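You operate a simulated robot arm through the tools that you are given. There is no shell and no other tool.

You run a simulated robot arm. Do the job below in one go: nothing can be reset, and whatever is moved stays where it is left.

TASK
Pot the jade plant: compost into the clay pot, press the plant in.
Fine: a shallow layer; put the tub back and stand the pot in the drip tray. Set down upright: tall grey tub.

The check looks at the end state, three seconds after you hand in, the way a careful person would. Anything else that was tipped, shoved, dropped, spilled or broken makes it a failure.

THE ROBOT
A 6-joint arm with a four-finger gripper, fixed in place. Base frame: the origin is at the foot of the arm, x ahead of it, y to its left, z up. Lengths are in mm, angles in degrees, forces in N, time in s.
With the tool pointing down near the work surface it reaches from about 640 to 740 mm from the base axis. Its first joint turns from -166.0 to 166.0 degrees. Payload 3.43 kg.
Tool frame: the origin (TCP) lies between the finger pads and is the grasp point; the fingertips stand 30 mm ahead of it; z points along the fingers, y is the line along which they close. Largest opening 120 mm; the body of the gripper starts 85 mm behind the TCP.
Orientation is told as [roll, pitch, yaw] about the base's x, y, z axes, in that order, counted from this pose: with the fingers straight down and closing along the base's y, the tool's x points along the base's -x, its y along +y and its z along -z.

THE INTERFACE
- The arm moves only by the tool step_arm. Its argument "plan" is one flat list of numbers, 7 for each row, row after row: the shift along the tool's x, y, z in mm, then the turn, a rotation vector about the tool's x, y, z in rad, then the gripper command, from -1 (fully open) to 1 (shut), values between in proportion. In form: [x, y, z, rx, ry, rz, claw, x, y, z, rx, ry, rz, claw, ...]. A call has 1 to 20 rows; each row shifts and turns the commanded pose from where the row before left it, along the tool's axes as they then stand. A row lasts 0.2 s, in which the tool goes at most 50 mm and 8.6 degrees; a call with a longer step from one row to the next is refused whole, and so is a gripper value outside its range. Where a pose cannot be reached the arm comes as near as it can. A force on the tool above 40 N (or 10 N above the force at the start of the call, whichever is more), or a blocked arm, ends the call early, and 0.2 s more pass. Each finger halts on what it meets, pressing with about 24 N; the grip force reading is that of the motor and also rises with nothing between the fingers. The clock runs only during rows and for 0.2 s after the last one: add rows that do not move to give the fingers time. The reply holds the time, the measured pose of the TCP, the force on the tool along the base axes, the opening and the grip force, in the units named above and with some noise, with the torque about the TCP (base axes, N m) and any sound that the robot's microphone picked up.
- Cameras (640 x 400 px; columns grow to the right, rows downward): "scene" is fixed at [49, 499, 1498.5]; the picture's right is [-0.62, -0.78, 0.00], its down [-0.25, 0.19, -0.95] and it looks along [0.75, -0.59, -0.31] (base axes); focal length 336 px, centre (320, 200). "wrist" rides on the gripper at [71, -17, -120] in the tool frame; the picture's right is [0.23, 0.97, 0.00], its down [-0.81, 0.19, -0.55] and it looks along [-0.54, 0.13, 0.83] (tool axes); focal length 275 px, centre (320, 200). There is no depth. A picture from a camera that has moved, and an enlarged one, comes with that camera's place and axes in the base frame and with its lens.
- grab_frame(camera): a new picture of that camera. The clock stands still meanwhile.
- slide_trunk(by): slides the trunk up (or, below 0, down) by that many mm; the arm rides with it, the base frame stays. It gives what a move gives, with no picture.
- inspect(camera, box): a new picture of the part [left, top, right, bottom] of that camera's present view, enlarged. The clock stands still meanwhile.
- close_job(): hands the job in; it is judged then, once.

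Nothing tells you positions but the pictures and the camera data. Unless the task says otherwise, let go and move clear before handing in.

The tools are called by a JSON object that holds its "name" and its "arguments". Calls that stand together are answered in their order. step_arm: Moves the arm, as the interface text tells. Its arguments: {"type":"object","properties":{"plan":{"type":"array","items":{"type":"number"}}},"required":["plan"]} The other tools are called the same way: slide_trunk (by) slides the trunk up or down; grab_frame (camera) takes a picture; inspect (camera, box) takes an enlarged picture of a part of a camera's view; close_job () hands the job in.

At the start:

```text
clock: 0.0
tcp_pos: [449.5, -134.2, 1300.2]
ee_rot: [0.0, 0.0, 0.5]
wrist_force: [-0.1, -0.3, 0.0]
torque: [-0.03, 0.02, -0.01]
gripper_width: 119.8
grip_force: 0.1
trunk travel left (down, up): [-250.0, 290.0]
```

scene: 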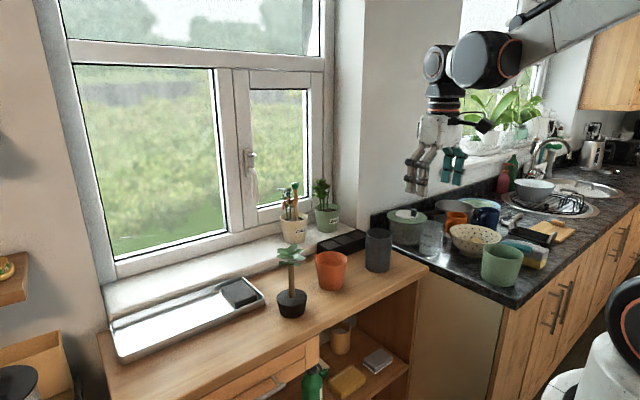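
wrist: 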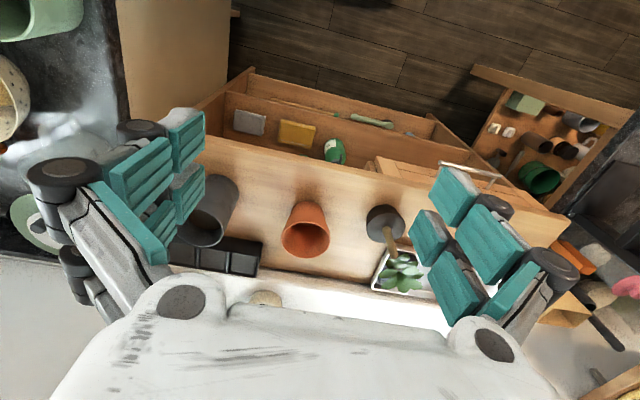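

I see a wooden bench by the window with a jade plant in a dark root ball, an orange clay pot, a tall grey tub, a long metal tray and a black item. I'll enlarge the pictures to locate them before moving.

{"name": "inspect", "arguments": {"camera": "scene", "box": [220, 160, 420, 340]}}

{"name": "inspect", "arguments": {"camera": "scene", "box": [80, 240, 300, 380]}}

{"name": "inspect", "arguments": {"camera": "wrist", "box": [160, 140, 480, 340]}}

{"name": "inspect", "arguments": {"camera": "scene", "box": [370, 160, 560, 300]}}

```text
2.22 times, centred on (320, 250) of scene
camera zoom: at [49.0, 499.0, 1498.5], right [-0.62, -0.78, 0.0], down [-0.25, 0.19, -0.95], along [0.75, -0.59, -0.31], focal length 748 px, centre (320, 89)
```

zoom: 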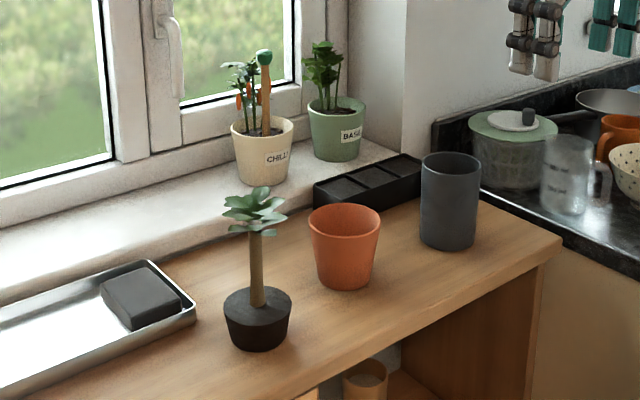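

```text
2.86 times, centred on (190, 310) of scene
camera zoom: at [49.0, 499.0, 1498.5], right [-0.62, -0.78, 0.0], down [-0.25, 0.19, -0.95], along [0.75, -0.59, -0.31], focal length 961 px, centre (691, -114)
```

zoom: 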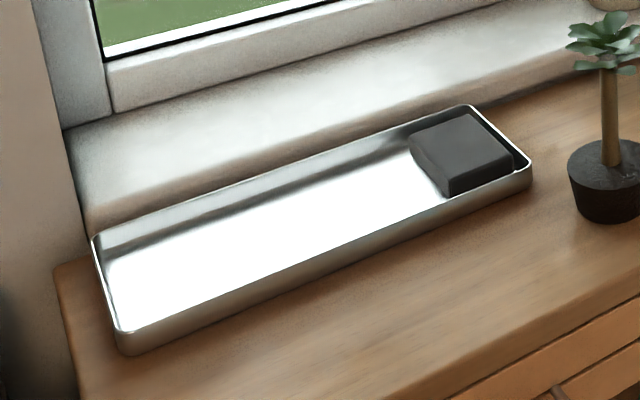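

```text
2.00 times, centred on (320, 240) of wrist
camera zoom: at [379.1, -151.7, 1419.9], right [-0.24, 0.97, 0.0], down [0.81, 0.2, 0.55], along [0.54, 0.13, -0.83], focal length 551 px, centre (320, 120)
```

zoom: 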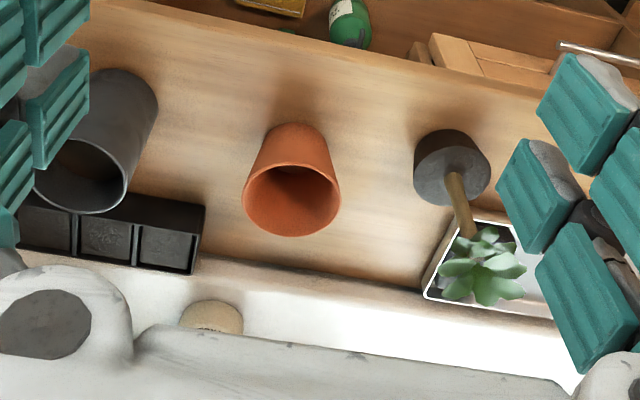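

```text
2.86 times, centred on (465, 230) of scene
camera zoom: at [49.0, 499.0, 1498.5], right [-0.62, -0.78, 0.0], down [-0.25, 0.19, -0.95], along [0.75, -0.59, -0.31], focal length 961 px, centre (-94, 114)
```

zoom: 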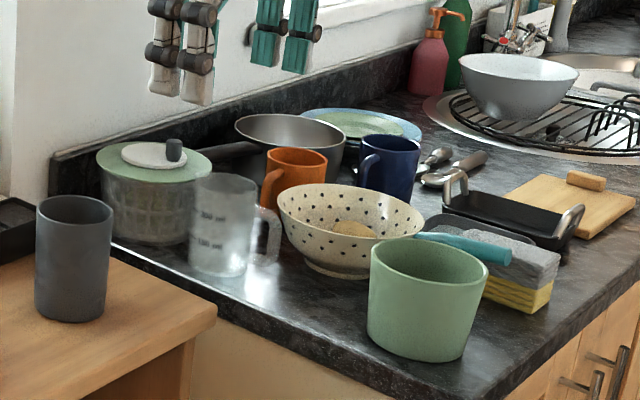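

The bench top seems to be at about z 925. I place the pot near (745, -93), the tub near (735, -290), the plant near (710, 73), and the metal tray at x 787–924, y 116–470 with a dark block at its right end. I'll zoom in further on the tub, the pot and the plant.

{"name": "inspect", "arguments": {"camera": "wrist", "box": [165, 165, 265, 285]}}

{"name": "inspect", "arguments": {"camera": "wrist", "box": [265, 185, 345, 265]}}

{"name": "inspect", "arguments": {"camera": "wrist", "box": [350, 190, 440, 300]}}

{"name": "inspect", "arguments": {"camera": "scene", "box": [310, 220, 400, 300]}}

{"name": "inspect", "arguments": {"camera": "scene", "box": [260, 235, 330, 330]}}

```text
3.33 times, centred on (215, 225) of wrist
camera zoom: at [379.1, -151.7, 1419.9], right [-0.24, 0.97, 0.0], down [0.81, 0.2, 0.55], along [0.54, 0.13, -0.83], focal length 918 px, centre (670, 117)
```

zoom: 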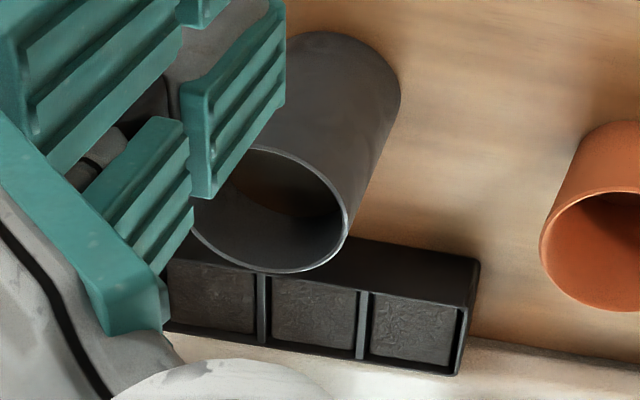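

```text
5.00 times, centred on (305, 225) of wrist
camera zoom: at [379.1, -151.7, 1419.9], right [-0.24, 0.97, 0.0], down [0.81, 0.2, 0.55], along [0.54, 0.13, -0.83], focal length 1376 px, centre (395, 75)
```

zoom: 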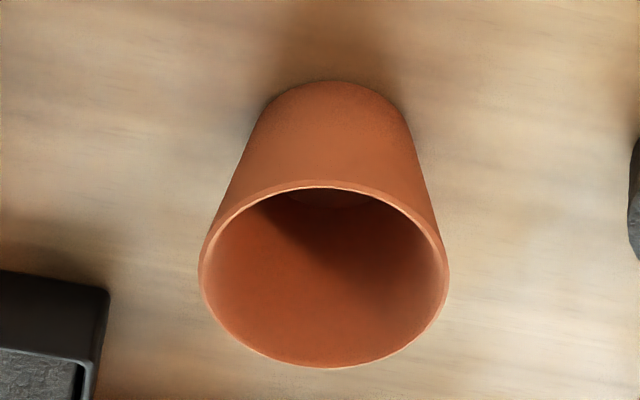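

```text
3.64 times, centred on (395, 245) of wrist
camera zoom: at [379.1, -151.7, 1419.9], right [-0.24, 0.97, 0.0], down [0.81, 0.2, 0.55], along [0.54, 0.13, -0.83], focal length 1001 px, centre (47, 36)
```

zoom: 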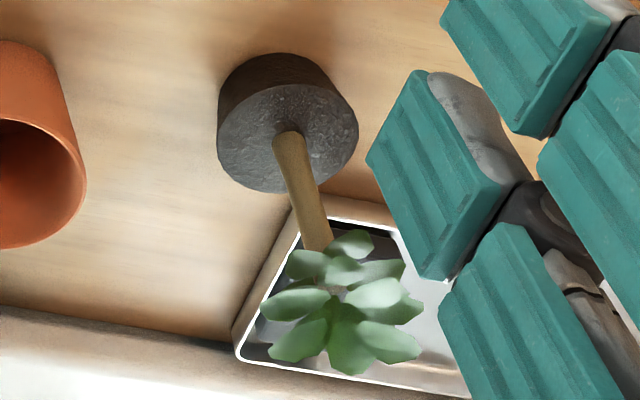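

```text
5.00 times, centred on (355, 260) of scene
camera zoom: at [49.0, 499.0, 1498.5], right [-0.62, -0.78, 0.0], down [-0.25, 0.19, -0.95], along [0.75, -0.59, -0.31], focal length 1682 px, centre (145, -100)
```

zoom: 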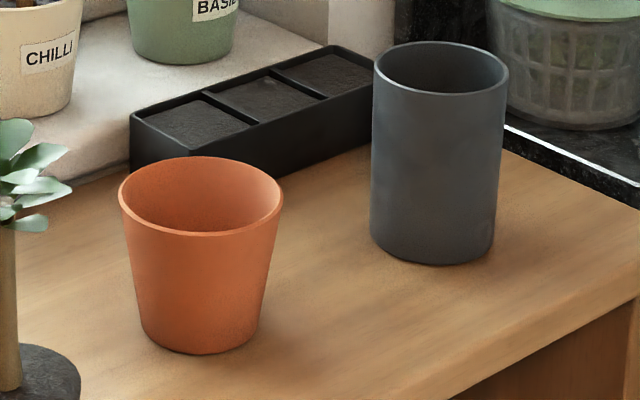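

```text
4.21 times, centred on (295, 282) of scene
camera zoom: at [49.0, 499.0, 1498.5], right [-0.62, -0.78, 0.0], down [-0.25, 0.19, -0.95], along [0.75, -0.59, -0.31], focal length 1416 px, centre (425, -147)
```

zoom: 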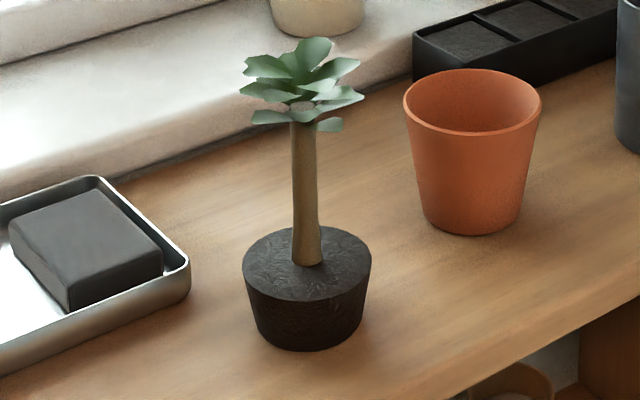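

The pictures agree with those positions. The tub is about 88 mm across and 118 tall, and the pot rim is about 100 mm across at z 1010. I'll pitch the tool towards horizontal while staying high above everything.

{"name": "step_arm", "arguments": {"plan": [-20, 0, 5, 0, -0.1357, 0, -1, -19.1, 0, 7.7, 0, -0.1357, 0, -1, -17.9, 0, 10.2, 0, -0.1357, 0, -1, -16.4, 0, 12.5, 0, -0.1357, 0, -1, -14.5, 0, 14.6, 0, -0.1357, 0, -1, -12.4, 0, 16.5, 0, -0.1357, 0, -1, -10.1, 0, 18, 0, -0.1357, 0, -1, -7.5, 0, 19.2, 0, -0.1357, 0, -1, -4.9, 0, 20, 0, -0.1357, 0, -1, 0, 0, 0, 0, 0, 0, -1]}}

{"name": "grab_frame", "arguments": {"camera": "scene"}}

{"name": "grab_frame", "arguments": {"camera": "wrist"}}

```text
clock: 2.2
tcp_pos: [629.0, -133.5, 1254.2]
ee_rot: [0.0, -70.2, 0.5]
wrist_force: [0.0, 0.6, 0.4]
torque: [-0.01, -0.01, 0.0]
gripper_width: 120.2
grip_force: 0.2
trunk travel left (down, up): [-250.0, 290.0]
```

```text
taken
```

scene: 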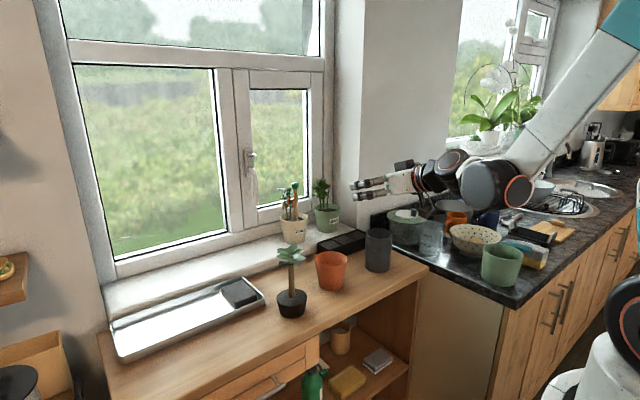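

```text
taken
camera wrist: at [492.3, -150.9, 1228.3], right [-0.09, 0.97, -0.22], down [-0.25, 0.19, 0.95], along [0.97, 0.14, 0.22], focal length 275 px, centre (320, 200)
```

wrist: 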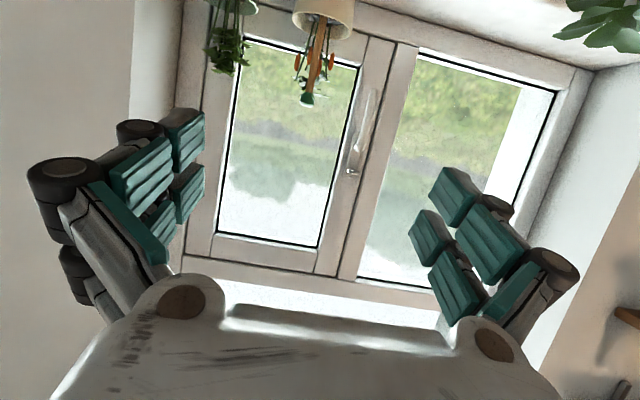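

The arm now points forward with the fingers open, at (629, -134, 1254). Next I'll shift over to the tub's y, staying in front of the bench, and lower the trunk.

{"name": "step_arm", "arguments": {"plan": [2.4, -31.3, -6.6, 0, 0, 0, -1, 2.4, -31.3, -6.6, 0, 0, 0, -1, 2.4, -31.3, -6.6, 0, 0, 0, -1, 2.4, -31.3, -6.6, 0, 0, 0, -1, 2.4, -31.3, -6.6, 0, 0, 0, -1, 0, 0, 0, 0, 0, 0, -1]}}

{"name": "slide_trunk", "arguments": {"by": -150}}

{"name": "grab_frame", "arguments": {"camera": "scene"}}

```text
clock: 3.6
tcp_pos: [594.1, -289.4, 1253.6]
ee_rot: [0.0, -70.0, 0.6]
wrist_force: [0.4, -0.7, 0.8]
torque: [0.05, 0.01, 0.01]
gripper_width: 120.2
grip_force: 0.1
trunk travel left (down, up): [-250.0, 290.0]
```

```text
clock: 5.3
tcp_pos: [594.5, -289.0, 1104.5]
ee_rot: [0.1, -69.9, 0.5]
wrist_force: [-0.7, 0.6, 0.0]
torque: [0.04, 0.04, 0.01]
gripper_width: 119.9
grip_force: 0.1
trunk travel left (down, up): [-100.0, 440.0]
```

```text
taken
```

scene: 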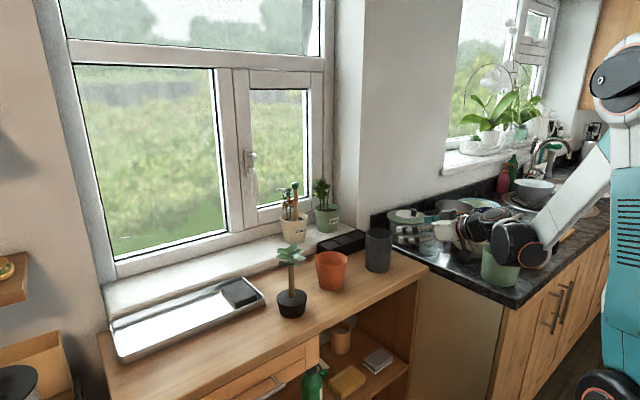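

Working both cameras together, I put the tub at about (724, -282) with its rim near z 1049, and the bench at z 922. I'll go down to mid-tub height in front of the bench and compare the fingers with the tub.

{"name": "step_arm", "arguments": {"plan": [26.9, 1.75, 9.8, 0, 0, 0, -1, 26.9, 1.75, 9.8, 0, 0, 0, -1, 26.9, 1.75, 9.8, 0, 0, 0, -1, 26.9, 1.75, 9.8, 0, 0, 0, -1, 0, 0, 0, 0, 0, 0, -1]}}

{"name": "inspect", "arguments": {"camera": "scene", "box": [330, 190, 490, 310]}}

{"name": "grab_frame", "arguments": {"camera": "wrist"}}

```text
clock: 6.5
tcp_pos: [594.2, -282.3, 989.3]
ee_rot: [0.1, -70.0, 0.3]
wrist_force: [1.2, -0.3, -0.5]
torque: [-0.01, -0.03, 0.0]
gripper_width: 120.1
grip_force: 0.1
trunk travel left (down, up): [-100.0, 440.0]
```

```text
3.33 times, centred on (410, 250) of scene
camera zoom: at [49.0, 499.0, 1498.5], right [-0.62, -0.78, 0.0], down [-0.25, 0.19, -0.95], along [0.75, -0.59, -0.31], focal length 1121 px, centre (20, 33)
```

zoom: 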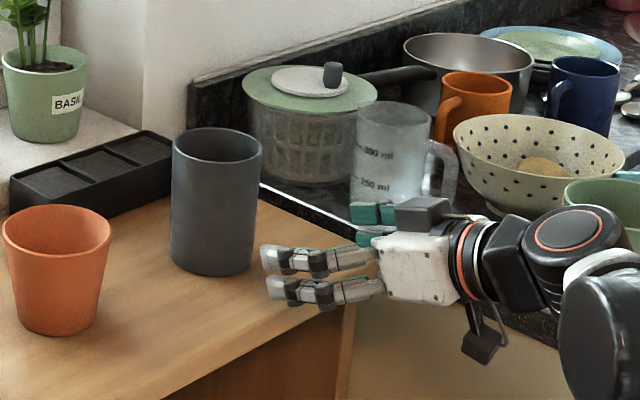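

```text
taken
camera wrist: at [458.7, -300.3, 962.9], right [-0.09, 0.97, -0.22], down [-0.24, 0.19, 0.95], along [0.97, 0.14, 0.22], focal length 275 px, centre (320, 200)
```

wrist: 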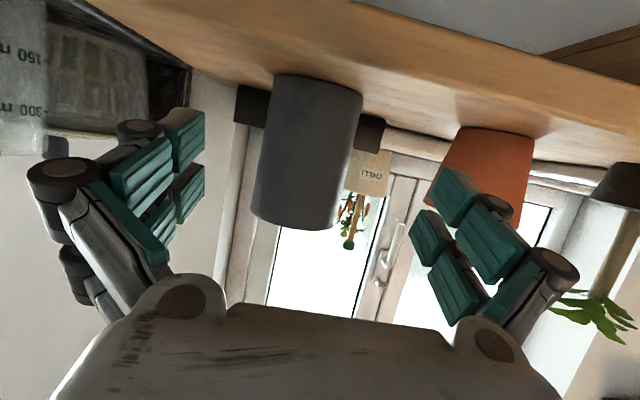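

The wrist camera shows the tub between the open fingers, centred near (729, -287), so I'll slide straight in to straddle it. I won't close yet.

{"name": "step_arm", "arguments": {"plan": [-5.8, -0.9, 16, 0, 0, 0, -1, -5.8, -0.9, 16, 0, 0, 0, -1, -5.8, -0.9, 16, 0, 0, 0, -1, -5.8, -0.9, 16, 0, 0, 0, -1, -5.8, -0.6, 16, 0, 0, 0, -1, -5.8, -0.6, 16, 0, 0, 0, -1, -5.8, -0.3, 16, 0, 0, 0, -1, -5.8, -0.3, 16, 0, 0, 0, -1, 0, 0, 0, 0, 0, 0, -1]}}

{"name": "inspect", "arguments": {"camera": "scene", "box": [330, 190, 490, 310]}}

{"name": "grab_frame", "arguments": {"camera": "wrist"}}

```text
clock: 8.6
tcp_pos: [731.9, -287.3, 989.2]
ee_rot: [0.1, -69.9, 0.6]
wrist_force: [0.8, -1.1, -0.2]
torque: [-0.02, 0.02, -0.02]
gripper_width: 119.9
grip_force: 0.0
trunk travel left (down, up): [-100.0, 440.0]
```

```text
3.33 times, centred on (410, 250) of scene
camera zoom: at [49.0, 499.0, 1498.5], right [-0.62, -0.78, 0.0], down [-0.25, 0.19, -0.95], along [0.75, -0.59, -0.31], focal length 1121 px, centre (20, 33)
```

zoom: 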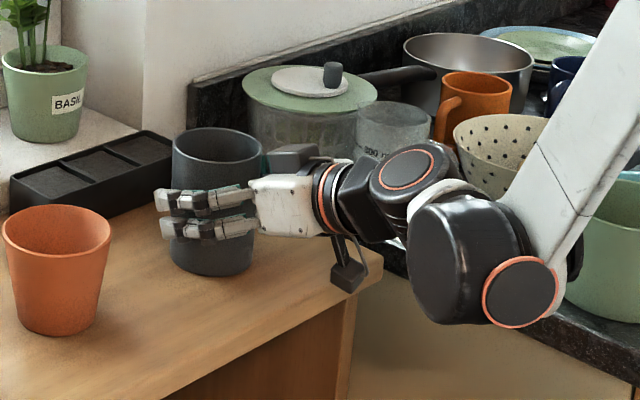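

```text
taken
camera wrist: at [594.8, -304.3, 963.8], right [-0.09, 0.97, -0.22], down [-0.24, 0.19, 0.95], along [0.97, 0.14, 0.22], focal length 275 px, centre (320, 200)
```

wrist: 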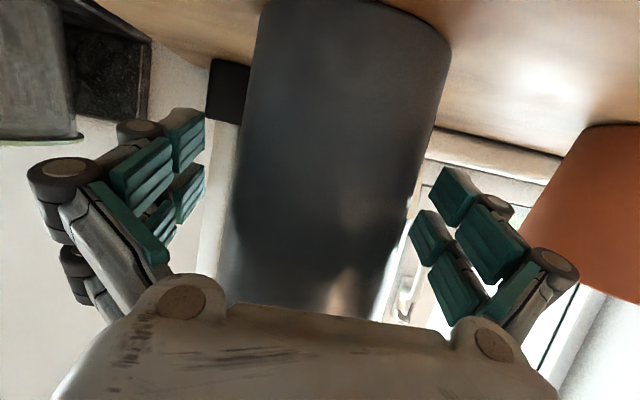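

The tub stands centred between the fingers, about 2 mm to the left. I'll nudge over and close gently.

{"name": "step_arm", "arguments": {"plan": [0, 1.8, 0, 0, 0, 0, -1, 0, 0, 0, 0, 0, 0, -0.7, 0, 0, 0, 0, 0, 0, -0.5, 0, 0, 0, 0, 0, 0, -0.4, 0, 0, 0, 0, 0, 0, 0, 0, 0, 0, 0, 0, 0, 1, 0, 0, 0, 0, 0, 0, 1]}}

{"name": "inspect", "arguments": {"camera": "scene", "box": [330, 190, 490, 310]}}

{"name": "grab_frame", "arguments": {"camera": "wrist"}}

```text
clock: 10.2
tcp_pos: [731.5, -284.1, 989.2]
ee_rot: [0.1, -70.1, 0.5]
wrist_force: [-0.7, -1.9, 1.5]
torque: [-0.02, 0.08, 0.04]
gripper_width: 85.2
grip_force: 23.1
trunk travel left (down, up): [-100.0, 440.0]
```

```text
3.33 times, centred on (410, 250) of scene
camera zoom: at [49.0, 499.0, 1498.5], right [-0.62, -0.78, 0.0], down [-0.25, 0.19, -0.95], along [0.75, -0.59, -0.31], focal length 1121 px, centre (20, 33)
```

zoom: 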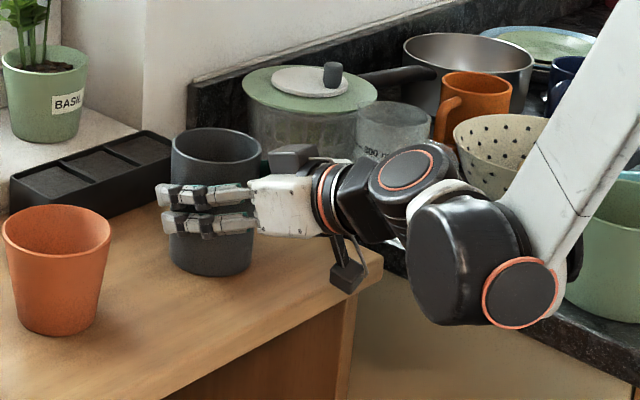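

```text
taken
camera wrist: at [594.5, -302.7, 964.0], right [-0.09, 0.97, -0.22], down [-0.24, 0.19, 0.95], along [0.97, 0.14, 0.22], focal length 275 px, centre (320, 200)
```

wrist: 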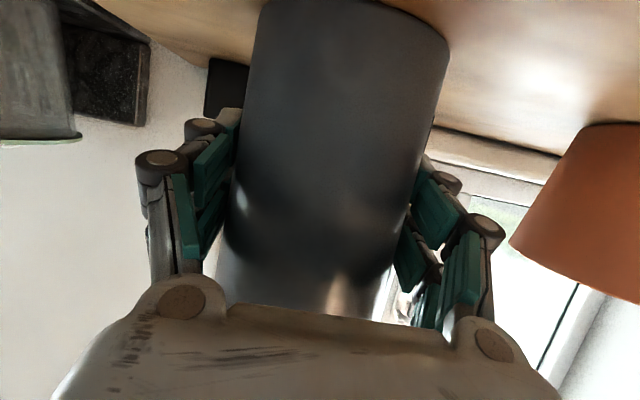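

The tub is held at an opening of 85 mm. I'll lift it straight up and read its weight.

{"name": "step_arm", "arguments": {"plan": [-9.4, 0, -3.4, 0, 0, 0, 1, -14, 0, -5.1, 0, 0, 0, 1, -18.8, 0, -6.84, 0, 0, 0, 1, -18.8, 0, -6.84, 0, 0, 0, 1, -14, 0, -5.1, 0, 0, 0, 1, 0, 0, 0, 0, 0, 0, 1, 0, 0, 0, 0, 0, 0, 1]}}

{"name": "inspect", "arguments": {"camera": "scene", "box": [330, 170, 490, 290]}}

```text
clock: 11.8
tcp_pos: [731.7, -284.0, 1068.7]
ee_rot: [0.0, -70.0, 0.6]
wrist_force: [0.5, 0.8, -3.6]
torque: [0.0, -0.03, 0.03]
gripper_width: 85.3
grip_force: 24.0
trunk travel left (down, up): [-100.0, 440.0]
```

```text
3.33 times, centred on (410, 230) of scene
camera zoom: at [49.0, 499.0, 1498.5], right [-0.62, -0.78, 0.0], down [-0.25, 0.19, -0.95], along [0.75, -0.59, -0.31], focal length 1121 px, centre (20, 100)
```

zoom: 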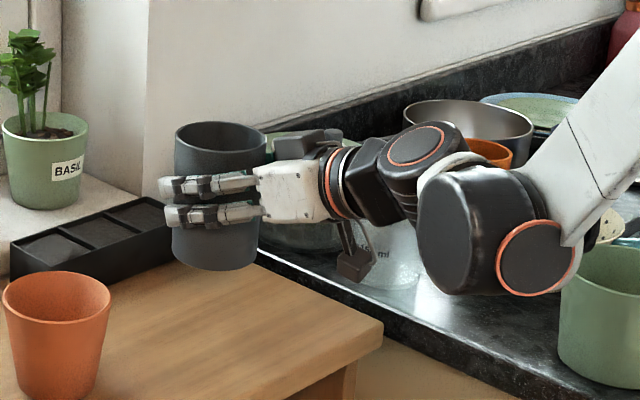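

The tub weighs about 3.6 N, so it holds some compost. I'll carry it high towards the pot, stop just short at about (766, -172, 1095), and start rolling it towards the pot.

{"name": "step_arm", "arguments": {"plan": [-14, 0, -5, 0, 0, 0, 1, -14, 5, -1, 0, 0, 0, 1, -2.8, 22, 9, 0, 0, 0, 1, -2.8, 28, 10, 0, 0, 0, 1, -2.8, 28, 10, 0, 0, 0, 1, 0, 21, 0, 0, 0, 0, 1, 0, 8, 0, 0, 0, 0, 1, 0, 0, 0, 0, 0, 0, 1]}}

{"name": "inspect", "arguments": {"camera": "scene", "box": [290, 170, 450, 290]}}

```text
clock: 13.6
tcp_pos: [763.8, -172.5, 1096.7]
ee_rot: [0.1, -70.0, 0.5]
wrist_force: [0.6, -0.7, -3.7]
torque: [-0.01, 0.02, 0.02]
gripper_width: 85.0
grip_force: 23.8
trunk travel left (down, up): [-100.0, 440.0]
```

```text
3.33 times, centred on (370, 230) of scene
camera zoom: at [49.0, 499.0, 1498.5], right [-0.62, -0.78, 0.0], down [-0.25, 0.19, -0.95], along [0.75, -0.59, -0.31], focal length 1121 px, centre (153, 100)
```

zoom: 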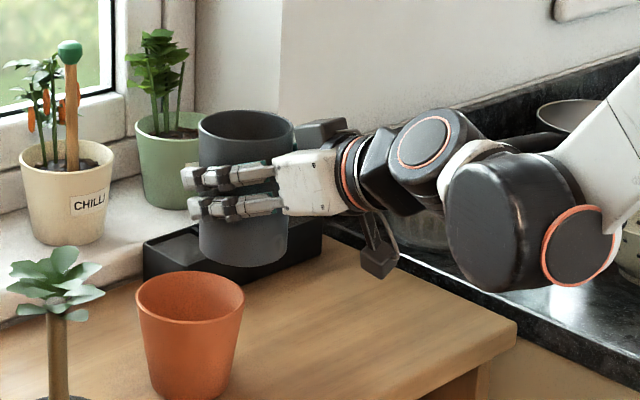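

The tub is up beside and above the pot. I'll roll it 45 degrees towards the pot and look.

{"name": "step_arm", "arguments": {"plan": [0, 0, 0, 0, 0, -0.131, 1, 0, 0, 0, 0, 0, -0.131, 1, 0, 0, 0, 0, 0, -0.131, 1, 0, 0, 0, 0, 0, -0.131, 1, 0, 0, 0, 0, 0, -0.131, 1, 0, 0, 0, 0, 0, -0.131, 1]}}

{"name": "inspect", "arguments": {"camera": "scene", "box": [290, 170, 450, 290]}}

{"name": "grab_frame", "arguments": {"camera": "wrist"}}

```text
clock: 14.9
tcp_pos: [766.3, -171.6, 1095.7]
ee_rot: [-62.9, -41.5, 71.8]
wrist_force: [0.0, 0.3, -3.4]
torque: [0.08, -0.01, 0.02]
gripper_width: 85.4
grip_force: 23.9
trunk travel left (down, up): [-100.0, 440.0]
```

```text
3.33 times, centred on (370, 230) of scene
camera zoom: at [49.0, 499.0, 1498.5], right [-0.62, -0.78, 0.0], down [-0.25, 0.19, -0.95], along [0.75, -0.59, -0.31], focal length 1121 px, centre (153, 100)
```

zoom: 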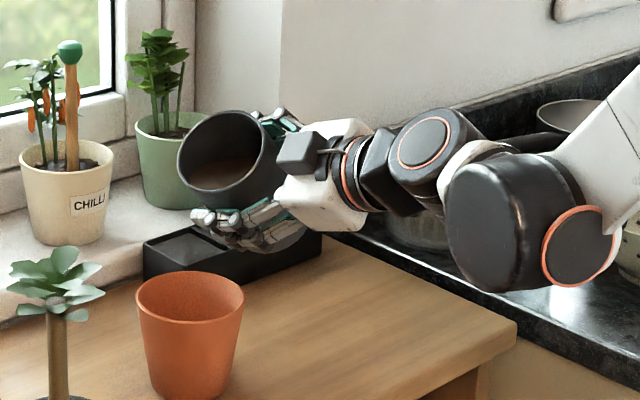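

```text
taken
camera wrist: at [639.6, -235.9, 1100.8], right [-0.3, 0.52, -0.8], down [-0.38, 0.71, 0.6], along [0.88, 0.48, -0.01], focal length 275 px, centre (320, 200)
```

wrist: 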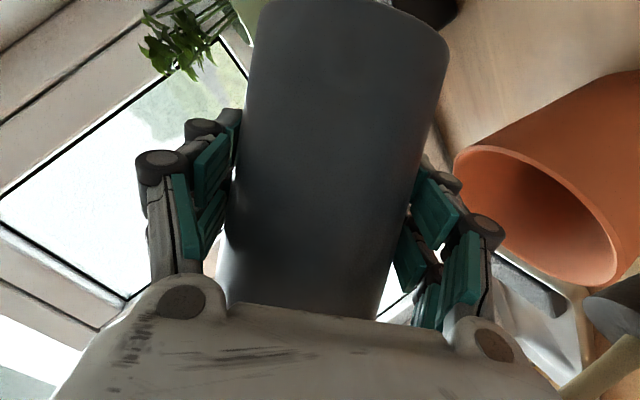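

Now I can see brown compost inside the tub, and the wrist camera sees into the pot. I'll zoom in on both.

{"name": "inspect", "arguments": {"camera": "scene", "box": [325, 190, 375, 235]}}

{"name": "inspect", "arguments": {"camera": "wrist", "box": [440, 60, 640, 320]}}

```text
8.89 times, centred on (350, 212) of scene
camera zoom: at [49.0, 499.0, 1498.5], right [-0.62, -0.78, 0.0], down [-0.25, 0.19, -0.95], along [0.75, -0.59, -0.31], focal length 2990 px, centre (53, 89)
```

zoom: 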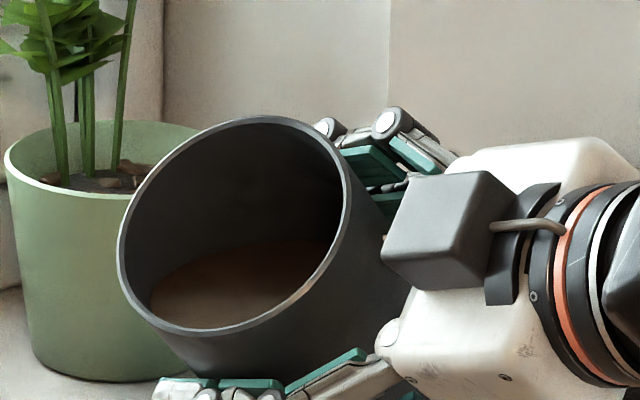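

```text
1.54 times, centred on (540, 190) of wrist
camera zoom: at [639.6, -235.9, 1100.8], right [-0.3, 0.52, -0.8], down [-0.38, 0.71, 0.6], along [0.88, 0.48, -0.01], focal length 424 px, centre (-18, 215)
```

zoom: 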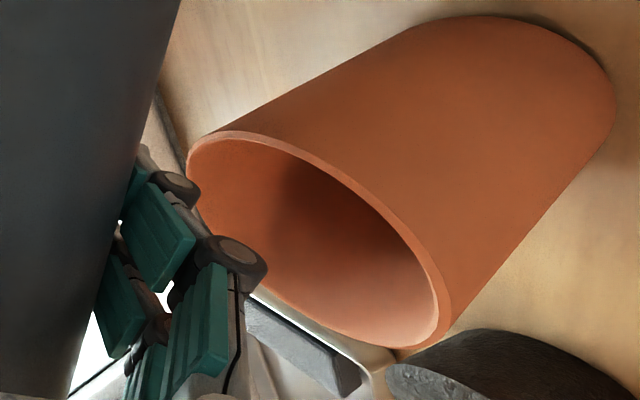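

The compost surface already lies close to the lip at this tilt. I'll lower a little, centre the lip over the pot, and roll in small steps, watching the stream.

{"name": "step_arm", "arguments": {"plan": [5.9, 5.9, -2.3, 0, 0, 0, 1, 5.8, 5.8, -2.3, 0, 0, 0, 1, 0, 0, 0, 0, 0, -0.06, 1, 0, 0, 0, 0, 0, 0, 1]}}

{"name": "inspect", "arguments": {"camera": "scene", "box": [310, 190, 390, 295]}}

{"name": "grab_frame", "arguments": {"camera": "wrist"}}

```text
clock: 15.9
tcp_pos: [756.3, -172.3, 1081.5]
ee_rot: [-64.1, -38.5, 73.6]
wrist_force: [0.4, 0.6, -3.5]
torque: [0.06, 0.01, 0.03]
gripper_width: 85.2
grip_force: 24.5
trunk travel left (down, up): [-100.0, 440.0]
```

```text
3.81 times, centred on (350, 242) of scene
camera zoom: at [49.0, 499.0, 1498.5], right [-0.62, -0.78, 0.0], down [-0.25, 0.19, -0.95], along [0.75, -0.59, -0.31], focal length 1281 px, centre (206, 38)
```

zoom: 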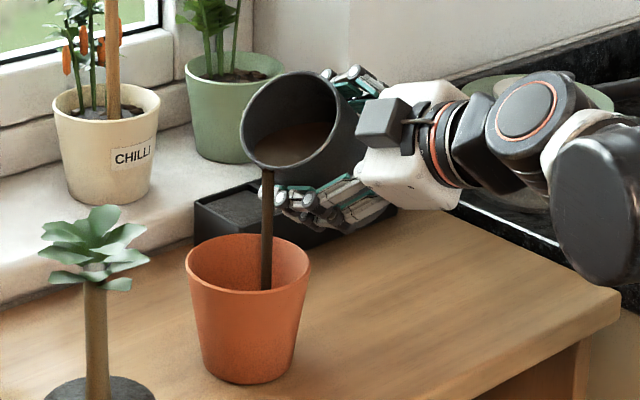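

```text
taken
camera wrist: at [630.9, -238.5, 1090.2], right [-0.31, 0.47, -0.83], down [-0.39, 0.73, 0.56], along [0.87, 0.5, -0.04], focal length 275 px, centre (320, 200)
```

wrist: 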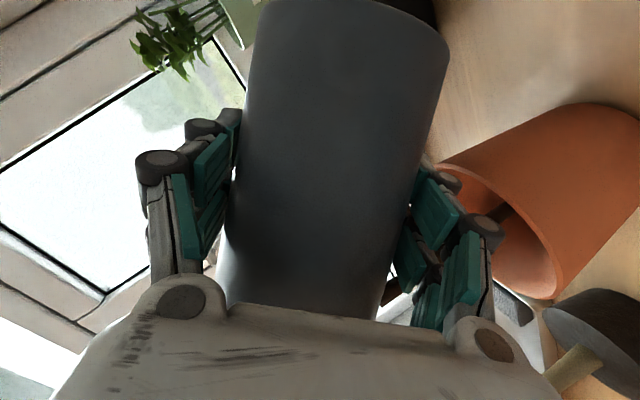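

It's pouring: a thin stream falls from the lip into the pot. I'll hold still for short intervals and watch the level.

{"name": "inspect", "arguments": {"camera": "wrist", "box": [420, 90, 640, 310]}}

{"name": "inspect", "arguments": {"camera": "scene", "box": [340, 200, 390, 295]}}

```text
1.82 times, centred on (530, 200) of wrist
camera zoom: at [630.9, -238.5, 1090.2], right [-0.31, 0.47, -0.83], down [-0.39, 0.73, 0.56], along [0.87, 0.5, -0.04], focal length 500 px, centre (-62, 200)
```

zoom: 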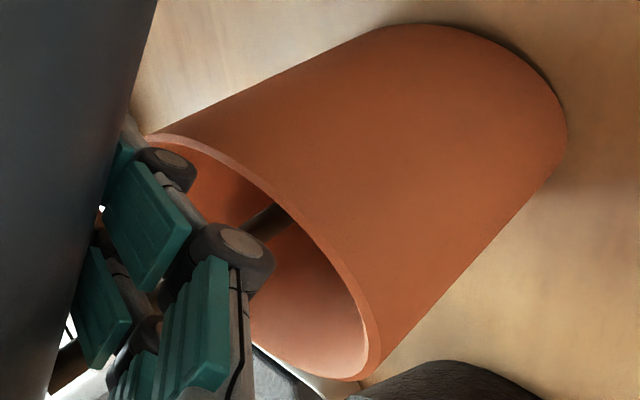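

```text
4.21 times, centred on (365, 248) of scene
camera zoom: at [49.0, 499.0, 1498.5], right [-0.62, -0.78, 0.0], down [-0.25, 0.19, -0.95], along [0.75, -0.59, -0.31], focal length 1416 px, centre (130, 0)
```

zoom: 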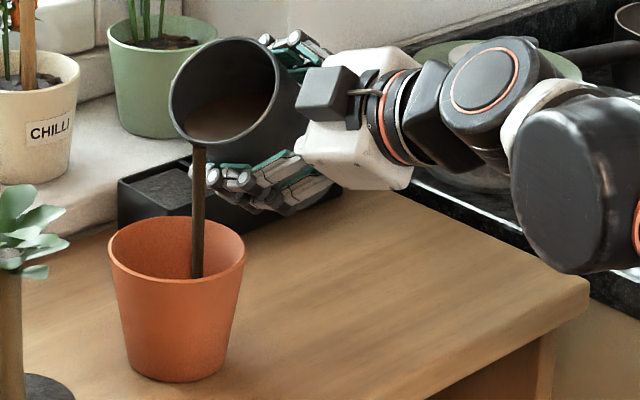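

{"name": "step_arm", "arguments": {"plan": [0, 0, 0, 0, 0, 0, 1]}}

{"name": "inspect", "arguments": {"camera": "scene", "box": [310, 200, 390, 295]}}

{"name": "inspect", "arguments": {"camera": "wrist", "box": [420, 90, 640, 310]}}

```text
clock: 16.4
tcp_pos: [753.3, -172.3, 1082.2]
ee_rot: [-64.1, -38.5, 73.6]
wrist_force: [0.0, -0.2, -4.1]
torque: [0.03, 0.0, -0.01]
gripper_width: 85.4
grip_force: 23.8
trunk travel left (down, up): [-100.0, 440.0]
```

```text
4.21 times, centred on (350, 248) of scene
camera zoom: at [49.0, 499.0, 1498.5], right [-0.62, -0.78, 0.0], down [-0.25, 0.19, -0.95], along [0.75, -0.59, -0.31], focal length 1416 px, centre (194, 0)
```

zoom: 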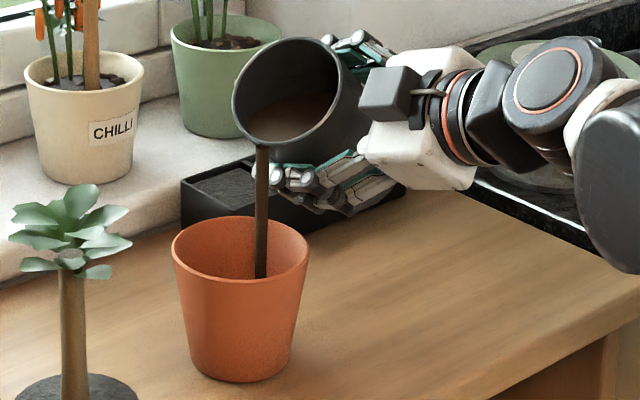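

```text
1.82 times, centred on (530, 200) of wrist
camera zoom: at [630.9, -238.4, 1090.2], right [-0.31, 0.47, -0.83], down [-0.39, 0.73, 0.56], along [0.87, 0.5, -0.04], focal length 500 px, centre (-62, 200)
```

zoom: 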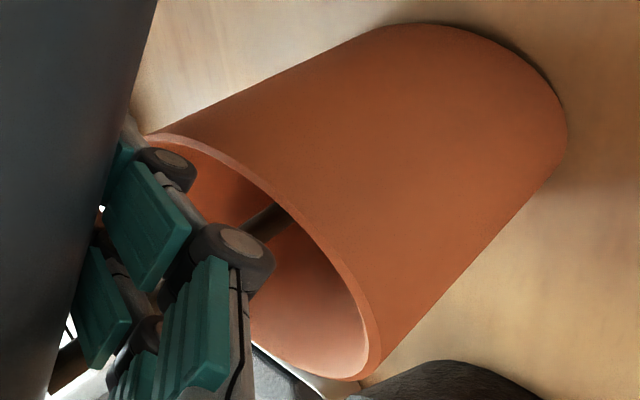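

{"name": "step_arm", "arguments": {"plan": [0, 0, 0, 0, 0, 0, 1, 0, 0, 0, 0, 0, 0, 1, 0, 0, 0, 0, 0, 0, 1]}}

{"name": "inspect", "arguments": {"camera": "scene", "box": [310, 200, 390, 295]}}

{"name": "inspect", "arguments": {"camera": "wrist", "box": [440, 130, 560, 260]}}

```text
clock: 17.1
tcp_pos: [754.4, -171.5, 1082.7]
ee_rot: [-64.1, -38.5, 73.8]
wrist_force: [-0.6, 0.0, -3.5]
torque: [0.03, 0.03, 0.0]
gripper_width: 85.3
grip_force: 23.6
trunk travel left (down, up): [-100.0, 440.0]
```

```text
4.21 times, centred on (350, 248) of scene
camera zoom: at [49.0, 499.0, 1498.5], right [-0.62, -0.78, 0.0], down [-0.25, 0.19, -0.95], along [0.75, -0.59, -0.31], focal length 1416 px, centre (194, 0)
```

zoom: 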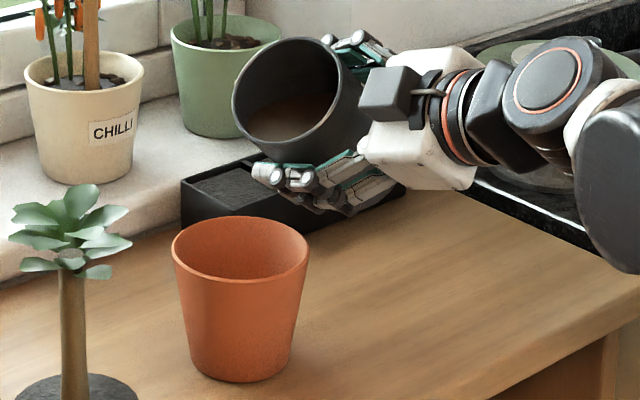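

```text
3.08 times, centred on (500, 195) of wrist
camera zoom: at [630.9, -238.4, 1090.2], right [-0.31, 0.47, -0.83], down [-0.39, 0.73, 0.56], along [0.87, 0.5, -0.04], focal length 847 px, centre (-234, 215)
```

zoom: 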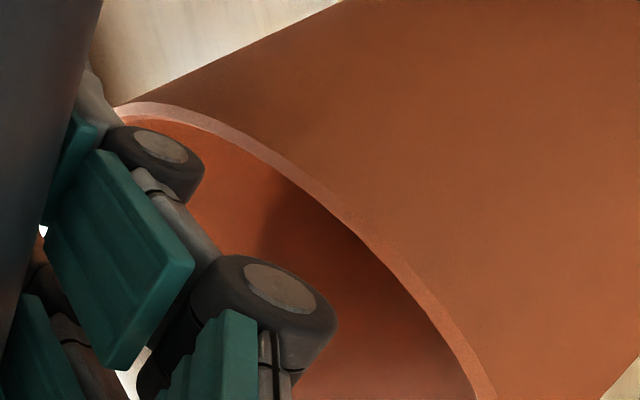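

The flow stopped by itself: at a fixed tilt it pours only until the surface reaches the lip, so the tilt sets the dose. I'll roll about 8° more to add roughly 65 ml, then wait for it to stop.

{"name": "step_arm", "arguments": {"plan": [0, 0, 0, 0, 0, -0.036, 1, 0, 0, 0, 0, 0, -0.036, 1, 0, 0, 0, 0, 0, 0, 1]}}

{"name": "inspect", "arguments": {"camera": "scene", "box": [310, 200, 390, 295]}}

```text
clock: 17.9
tcp_pos: [754.9, -172.8, 1080.9]
ee_rot: [-65.4, -34.8, 75.9]
wrist_force: [-0.8, 1.1, -4.3]
torque: [0.06, 0.0, -0.02]
gripper_width: 85.2
grip_force: 23.9
trunk travel left (down, up): [-100.0, 440.0]
```

```text
4.21 times, centred on (350, 248) of scene
camera zoom: at [49.0, 499.0, 1498.5], right [-0.62, -0.78, 0.0], down [-0.25, 0.19, -0.95], along [0.75, -0.59, -0.31], focal length 1416 px, centre (194, 0)
```

zoom: 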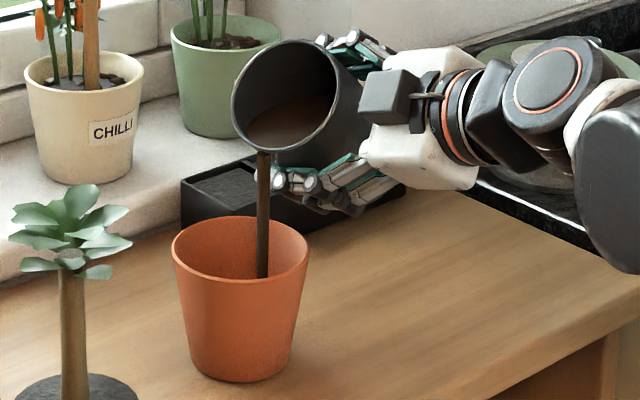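

{"name": "step_arm", "arguments": {"plan": [0, 0, 0, 0, 0, 0, 1, 0, 0, 0, 0, 0, 0, 1, 0, 0, 0, 0, 0, -0.036, 1, 0, 0, 0, 0, 0, -0.036, 1, 0, 0, 0, 0, 0, 0, 1]}}

{"name": "inspect", "arguments": {"camera": "scene", "box": [310, 200, 390, 295]}}

{"name": "inspect", "arguments": {"camera": "wrist", "box": [440, 130, 620, 290]}}

```text
clock: 19.1
tcp_pos: [754.7, -171.8, 1081.0]
ee_rot: [-66.5, -31.0, 77.9]
wrist_force: [-1.2, 0.2, -3.6]
torque: [0.07, -0.03, 0.02]
gripper_width: 85.4
grip_force: 23.8
trunk travel left (down, up): [-100.0, 440.0]
```

```text
4.21 times, centred on (350, 248) of scene
camera zoom: at [49.0, 499.0, 1498.5], right [-0.62, -0.78, 0.0], down [-0.25, 0.19, -0.95], along [0.75, -0.59, -0.31], focal length 1416 px, centre (194, 0)
```

zoom: 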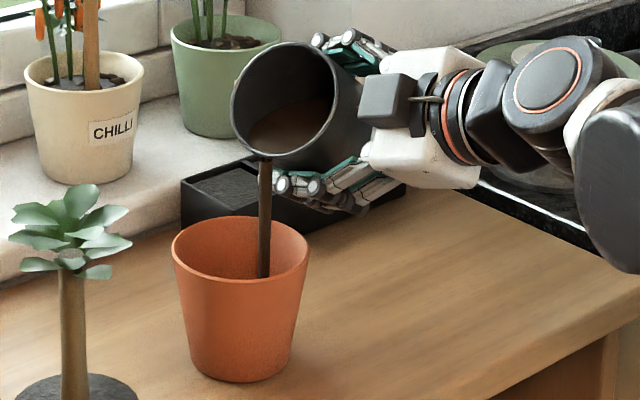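

```text
2.50 times, centred on (530, 210) of wrist
camera zoom: at [634.2, -242.4, 1099.6], right [-0.32, 0.34, -0.88], down [-0.43, 0.78, 0.46], along [0.84, 0.53, -0.11], focal length 688 px, centre (-205, 175)
```

zoom: 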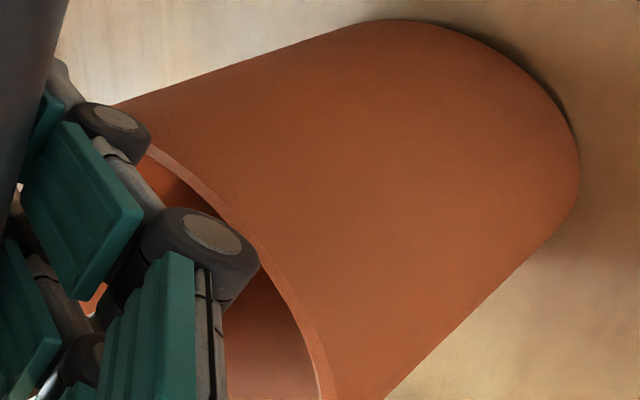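

{"name": "step_arm", "arguments": {"plan": [0, 0, 0, 0, 0, 0, 1, 0, 0, 0, 0, 0, 0, 1, 0, 0, 0, 0, 0, 0, 1, 0, 0, 0, 0, 0, 0, 1, 0, 0, 0, 0, 0, 0, 1]}}

{"name": "inspect", "arguments": {"camera": "scene", "box": [310, 200, 390, 295]}}

```text
clock: 20.4
tcp_pos: [753.1, -172.2, 1082.1]
ee_rot: [-66.5, -31.1, 77.9]
wrist_force: [-0.5, 0.7, -3.5]
torque: [0.06, -0.02, -0.02]
gripper_width: 85.2
grip_force: 24.2
trunk travel left (down, up): [-100.0, 440.0]
```

```text
4.21 times, centred on (350, 248) of scene
camera zoom: at [49.0, 499.0, 1498.5], right [-0.62, -0.78, 0.0], down [-0.25, 0.19, -0.95], along [0.75, -0.59, -0.31], focal length 1416 px, centre (194, 0)
```

zoom: 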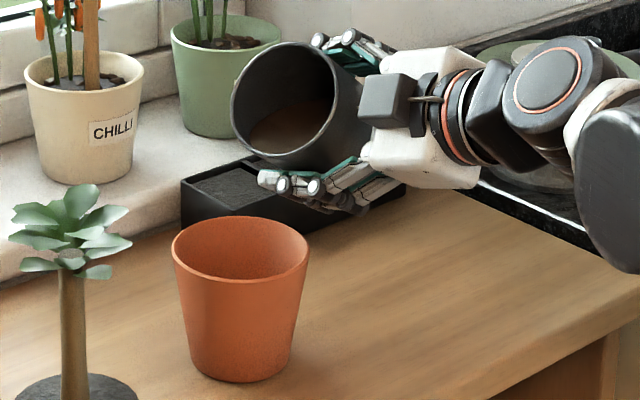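

The flow has stopped; I estimate about 75 ml poured, a layer of roughly 20 mm. I'll roll the tub back upright, lifting away from the pot rim as I go.

{"name": "step_arm", "arguments": {"plan": [0, 0, 0, 0, 0, 0.12, 1, 0, 0, 0, 0, 0, 0.12, 1, 3.35, -24.2, -5.1, 0, 0, 0, 1, 3.35, -24.2, -5.1, 0, 0, 0, 1, 0, 0, 0, 0, 0, 0.125, 1, 0, 0, 0, 0, 0, 0.125, 1, 0, 0, 0, 0, 0, 0.125, 1, 0, 0, 0, 0, 0, 0.125, 1, 0, 0, 0, 0, 0, 0.125, 1, 0, 0, 0, 0, 0, 0.125, 1, 0, 0, 0, 0, 0, 0, 1]}}

{"name": "grab_frame", "arguments": {"camera": "scene"}}

```text
clock: 22.8
tcp_pos: [754.6, -213.0, 1111.2]
ee_rot: [0.2, -69.9, 0.4]
wrist_force: [1.4, -0.3, -3.3]
torque: [0.0, -0.02, -0.02]
gripper_width: 85.4
grip_force: 24.6
trunk travel left (down, up): [-100.0, 440.0]
```

```text
taken
```

scene: 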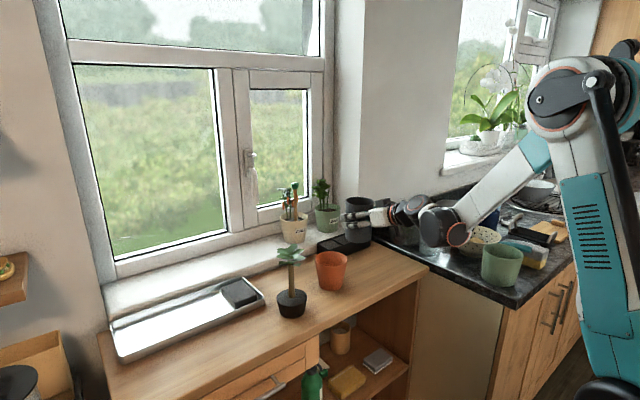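

The tub is upright again, with no spill visible. I'll carry it back above its old spot and lower it towards the bench.

{"name": "step_arm", "arguments": {"plan": [13.95, -17.8, -1, 0, 0, 0, 1, 13.95, -17.8, -1, 0, 0, 0, 1, 13.95, -17.8, -1, 0, 0, 0, 1, 13.95, -17.8, -1, 0, 0, 0, 1, 0, 0, 0, 0, 0, 0, 1]}}

{"name": "step_arm", "arguments": {"plan": [16, 0, 5.8, 0, 0, 0, 1, 16, 0, 5.8, 0, 0, 0, 1, 16, 0, 5.8, 0, 0, 0, 1, 9, 0, 3.3, 0, 0, 0, 1, 5, 0, 1.8, 0, 0, 0, 1, 0, 0, 0, 0, 0, 0, 1]}}

{"name": "inspect", "arguments": {"camera": "scene", "box": [330, 190, 490, 310]}}

```text
clock: 23.9
tcp_pos: [732.1, -283.3, 1060.1]
ee_rot: [0.0, -70.0, 0.6]
wrist_force: [-0.7, 0.4, -3.1]
torque: [0.0, -0.01, 0.01]
gripper_width: 85.1
grip_force: 24.1
trunk travel left (down, up): [-100.0, 440.0]
```

```text
clock: 25.4
tcp_pos: [732.6, -283.3, 996.0]
ee_rot: [0.0, -69.9, 0.5]
wrist_force: [-0.2, -0.3, -3.0]
torque: [0.03, 0.02, -0.03]
gripper_width: 85.1
grip_force: 24.1
trunk travel left (down, up): [-100.0, 440.0]
```

```text
3.33 times, centred on (410, 250) of scene
camera zoom: at [49.0, 499.0, 1498.5], right [-0.62, -0.78, 0.0], down [-0.25, 0.19, -0.95], along [0.75, -0.59, -0.31], focal length 1121 px, centre (20, 33)
```

zoom: 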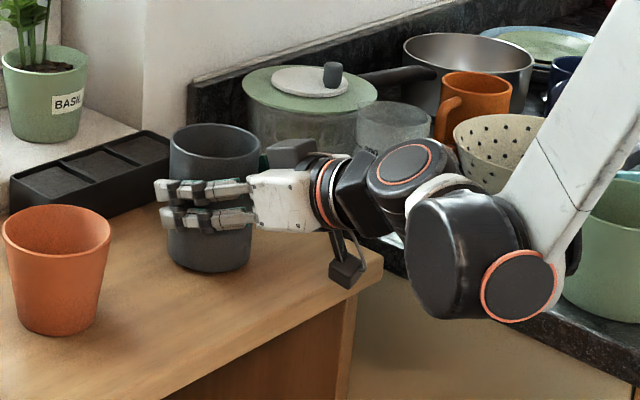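

{"name": "step_arm", "arguments": {"plan": [1.88, 0, 0.68, 0, 0, 0, 1, 1.88, 0, 0.68, 0, 0, 0, 1, 1.6, 0, 0.6, 0, 0, 0, 1, 0, 0, 0, 0, 0, 0, 1]}}

```text
clock: 26.4
tcp_pos: [733.3, -284.8, 990.6]
ee_rot: [0.0, -70.1, 0.5]
wrist_force: [7.3, -1.8, 16.7]
torque: [-0.1, 0.04, -0.01]
gripper_width: 85.2
grip_force: 23.8
trunk travel left (down, up): [-100.0, 440.0]
```

The tub touches the bench with a little extra push. I'll relieve that by about 1 mm before releasing.

{"name": "step_arm", "arguments": {"plan": [-0.8, 0, -0.3, 0, 0, 0, 1, 0, 0, 0, 0, 0, 0, 1]}}

{"name": "inspect", "arguments": {"camera": "scene", "box": [360, 210, 420, 290]}}

```text
clock: 26.9
tcp_pos: [732.7, -282.6, 989.2]
ee_rot: [0.1, -70.1, 0.6]
wrist_force: [4.8, -1.4, 9.6]
torque: [0.01, -0.34, -0.07]
gripper_width: 85.3
grip_force: 23.9
trunk travel left (down, up): [-100.0, 440.0]
```

```text
5.00 times, centred on (390, 250) of scene
camera zoom: at [49.0, 499.0, 1498.5], right [-0.62, -0.78, 0.0], down [-0.25, 0.19, -0.95], along [0.75, -0.59, -0.31], focal length 1682 px, centre (-30, -50)
```

zoom: 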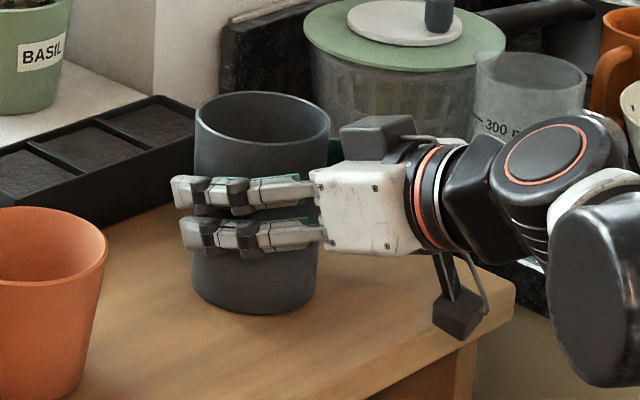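

{"name": "step_arm", "arguments": {"plan": [-0.4, 0, -0.15, 0, 0, 0, 1, 0, 0, 0, 0, 0, 0, -0.4, 0, 0, 0, 0, 0, 0, -0.5, 0, 0, 0, 0, 0, 0, -0.7, 0, 0, 0, 0, 0, 0, -1, 0, 0, 0, 0, 0, 0, -1]}}

{"name": "inspect", "arguments": {"camera": "scene", "box": [360, 210, 420, 290]}}

{"name": "grab_frame", "arguments": {"camera": "wrist"}}

```text
clock: 28.4
tcp_pos: [732.6, -282.8, 990.8]
ee_rot: [-0.1, -70.0, 0.6]
wrist_force: [-0.4, 0.8, -0.5]
torque: [0.02, 0.01, 0.03]
gripper_width: 119.8
grip_force: 0.0
trunk travel left (down, up): [-100.0, 440.0]
```

```text
5.00 times, centred on (390, 250) of scene
camera zoom: at [49.0, 499.0, 1498.5], right [-0.62, -0.78, 0.0], down [-0.25, 0.19, -0.95], along [0.75, -0.59, -0.31], focal length 1682 px, centre (-30, -50)
```

zoom: 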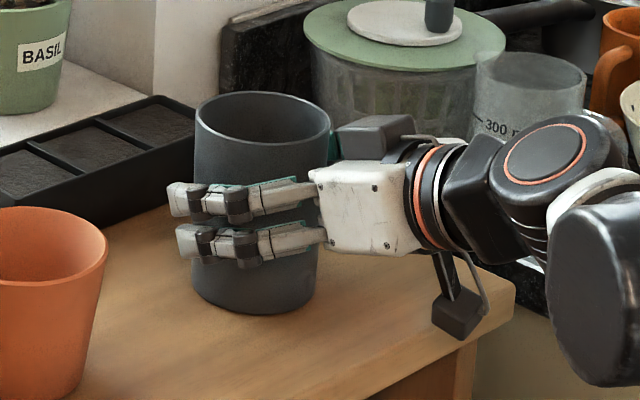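

```text
taken
camera wrist: at [596.1, -302.2, 964.2], right [-0.09, 0.97, -0.22], down [-0.24, 0.19, 0.95], along [0.97, 0.14, 0.22], focal length 275 px, centre (320, 200)
```

wrist: 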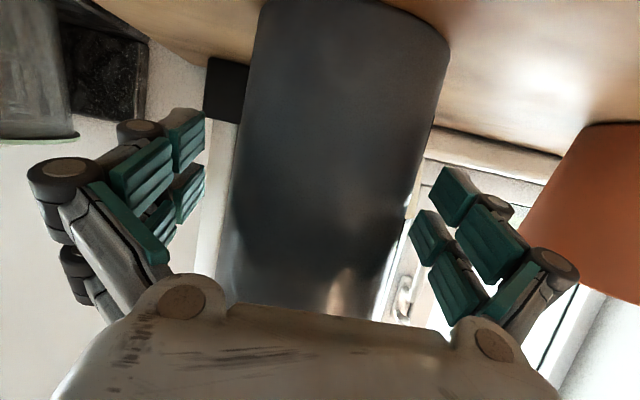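

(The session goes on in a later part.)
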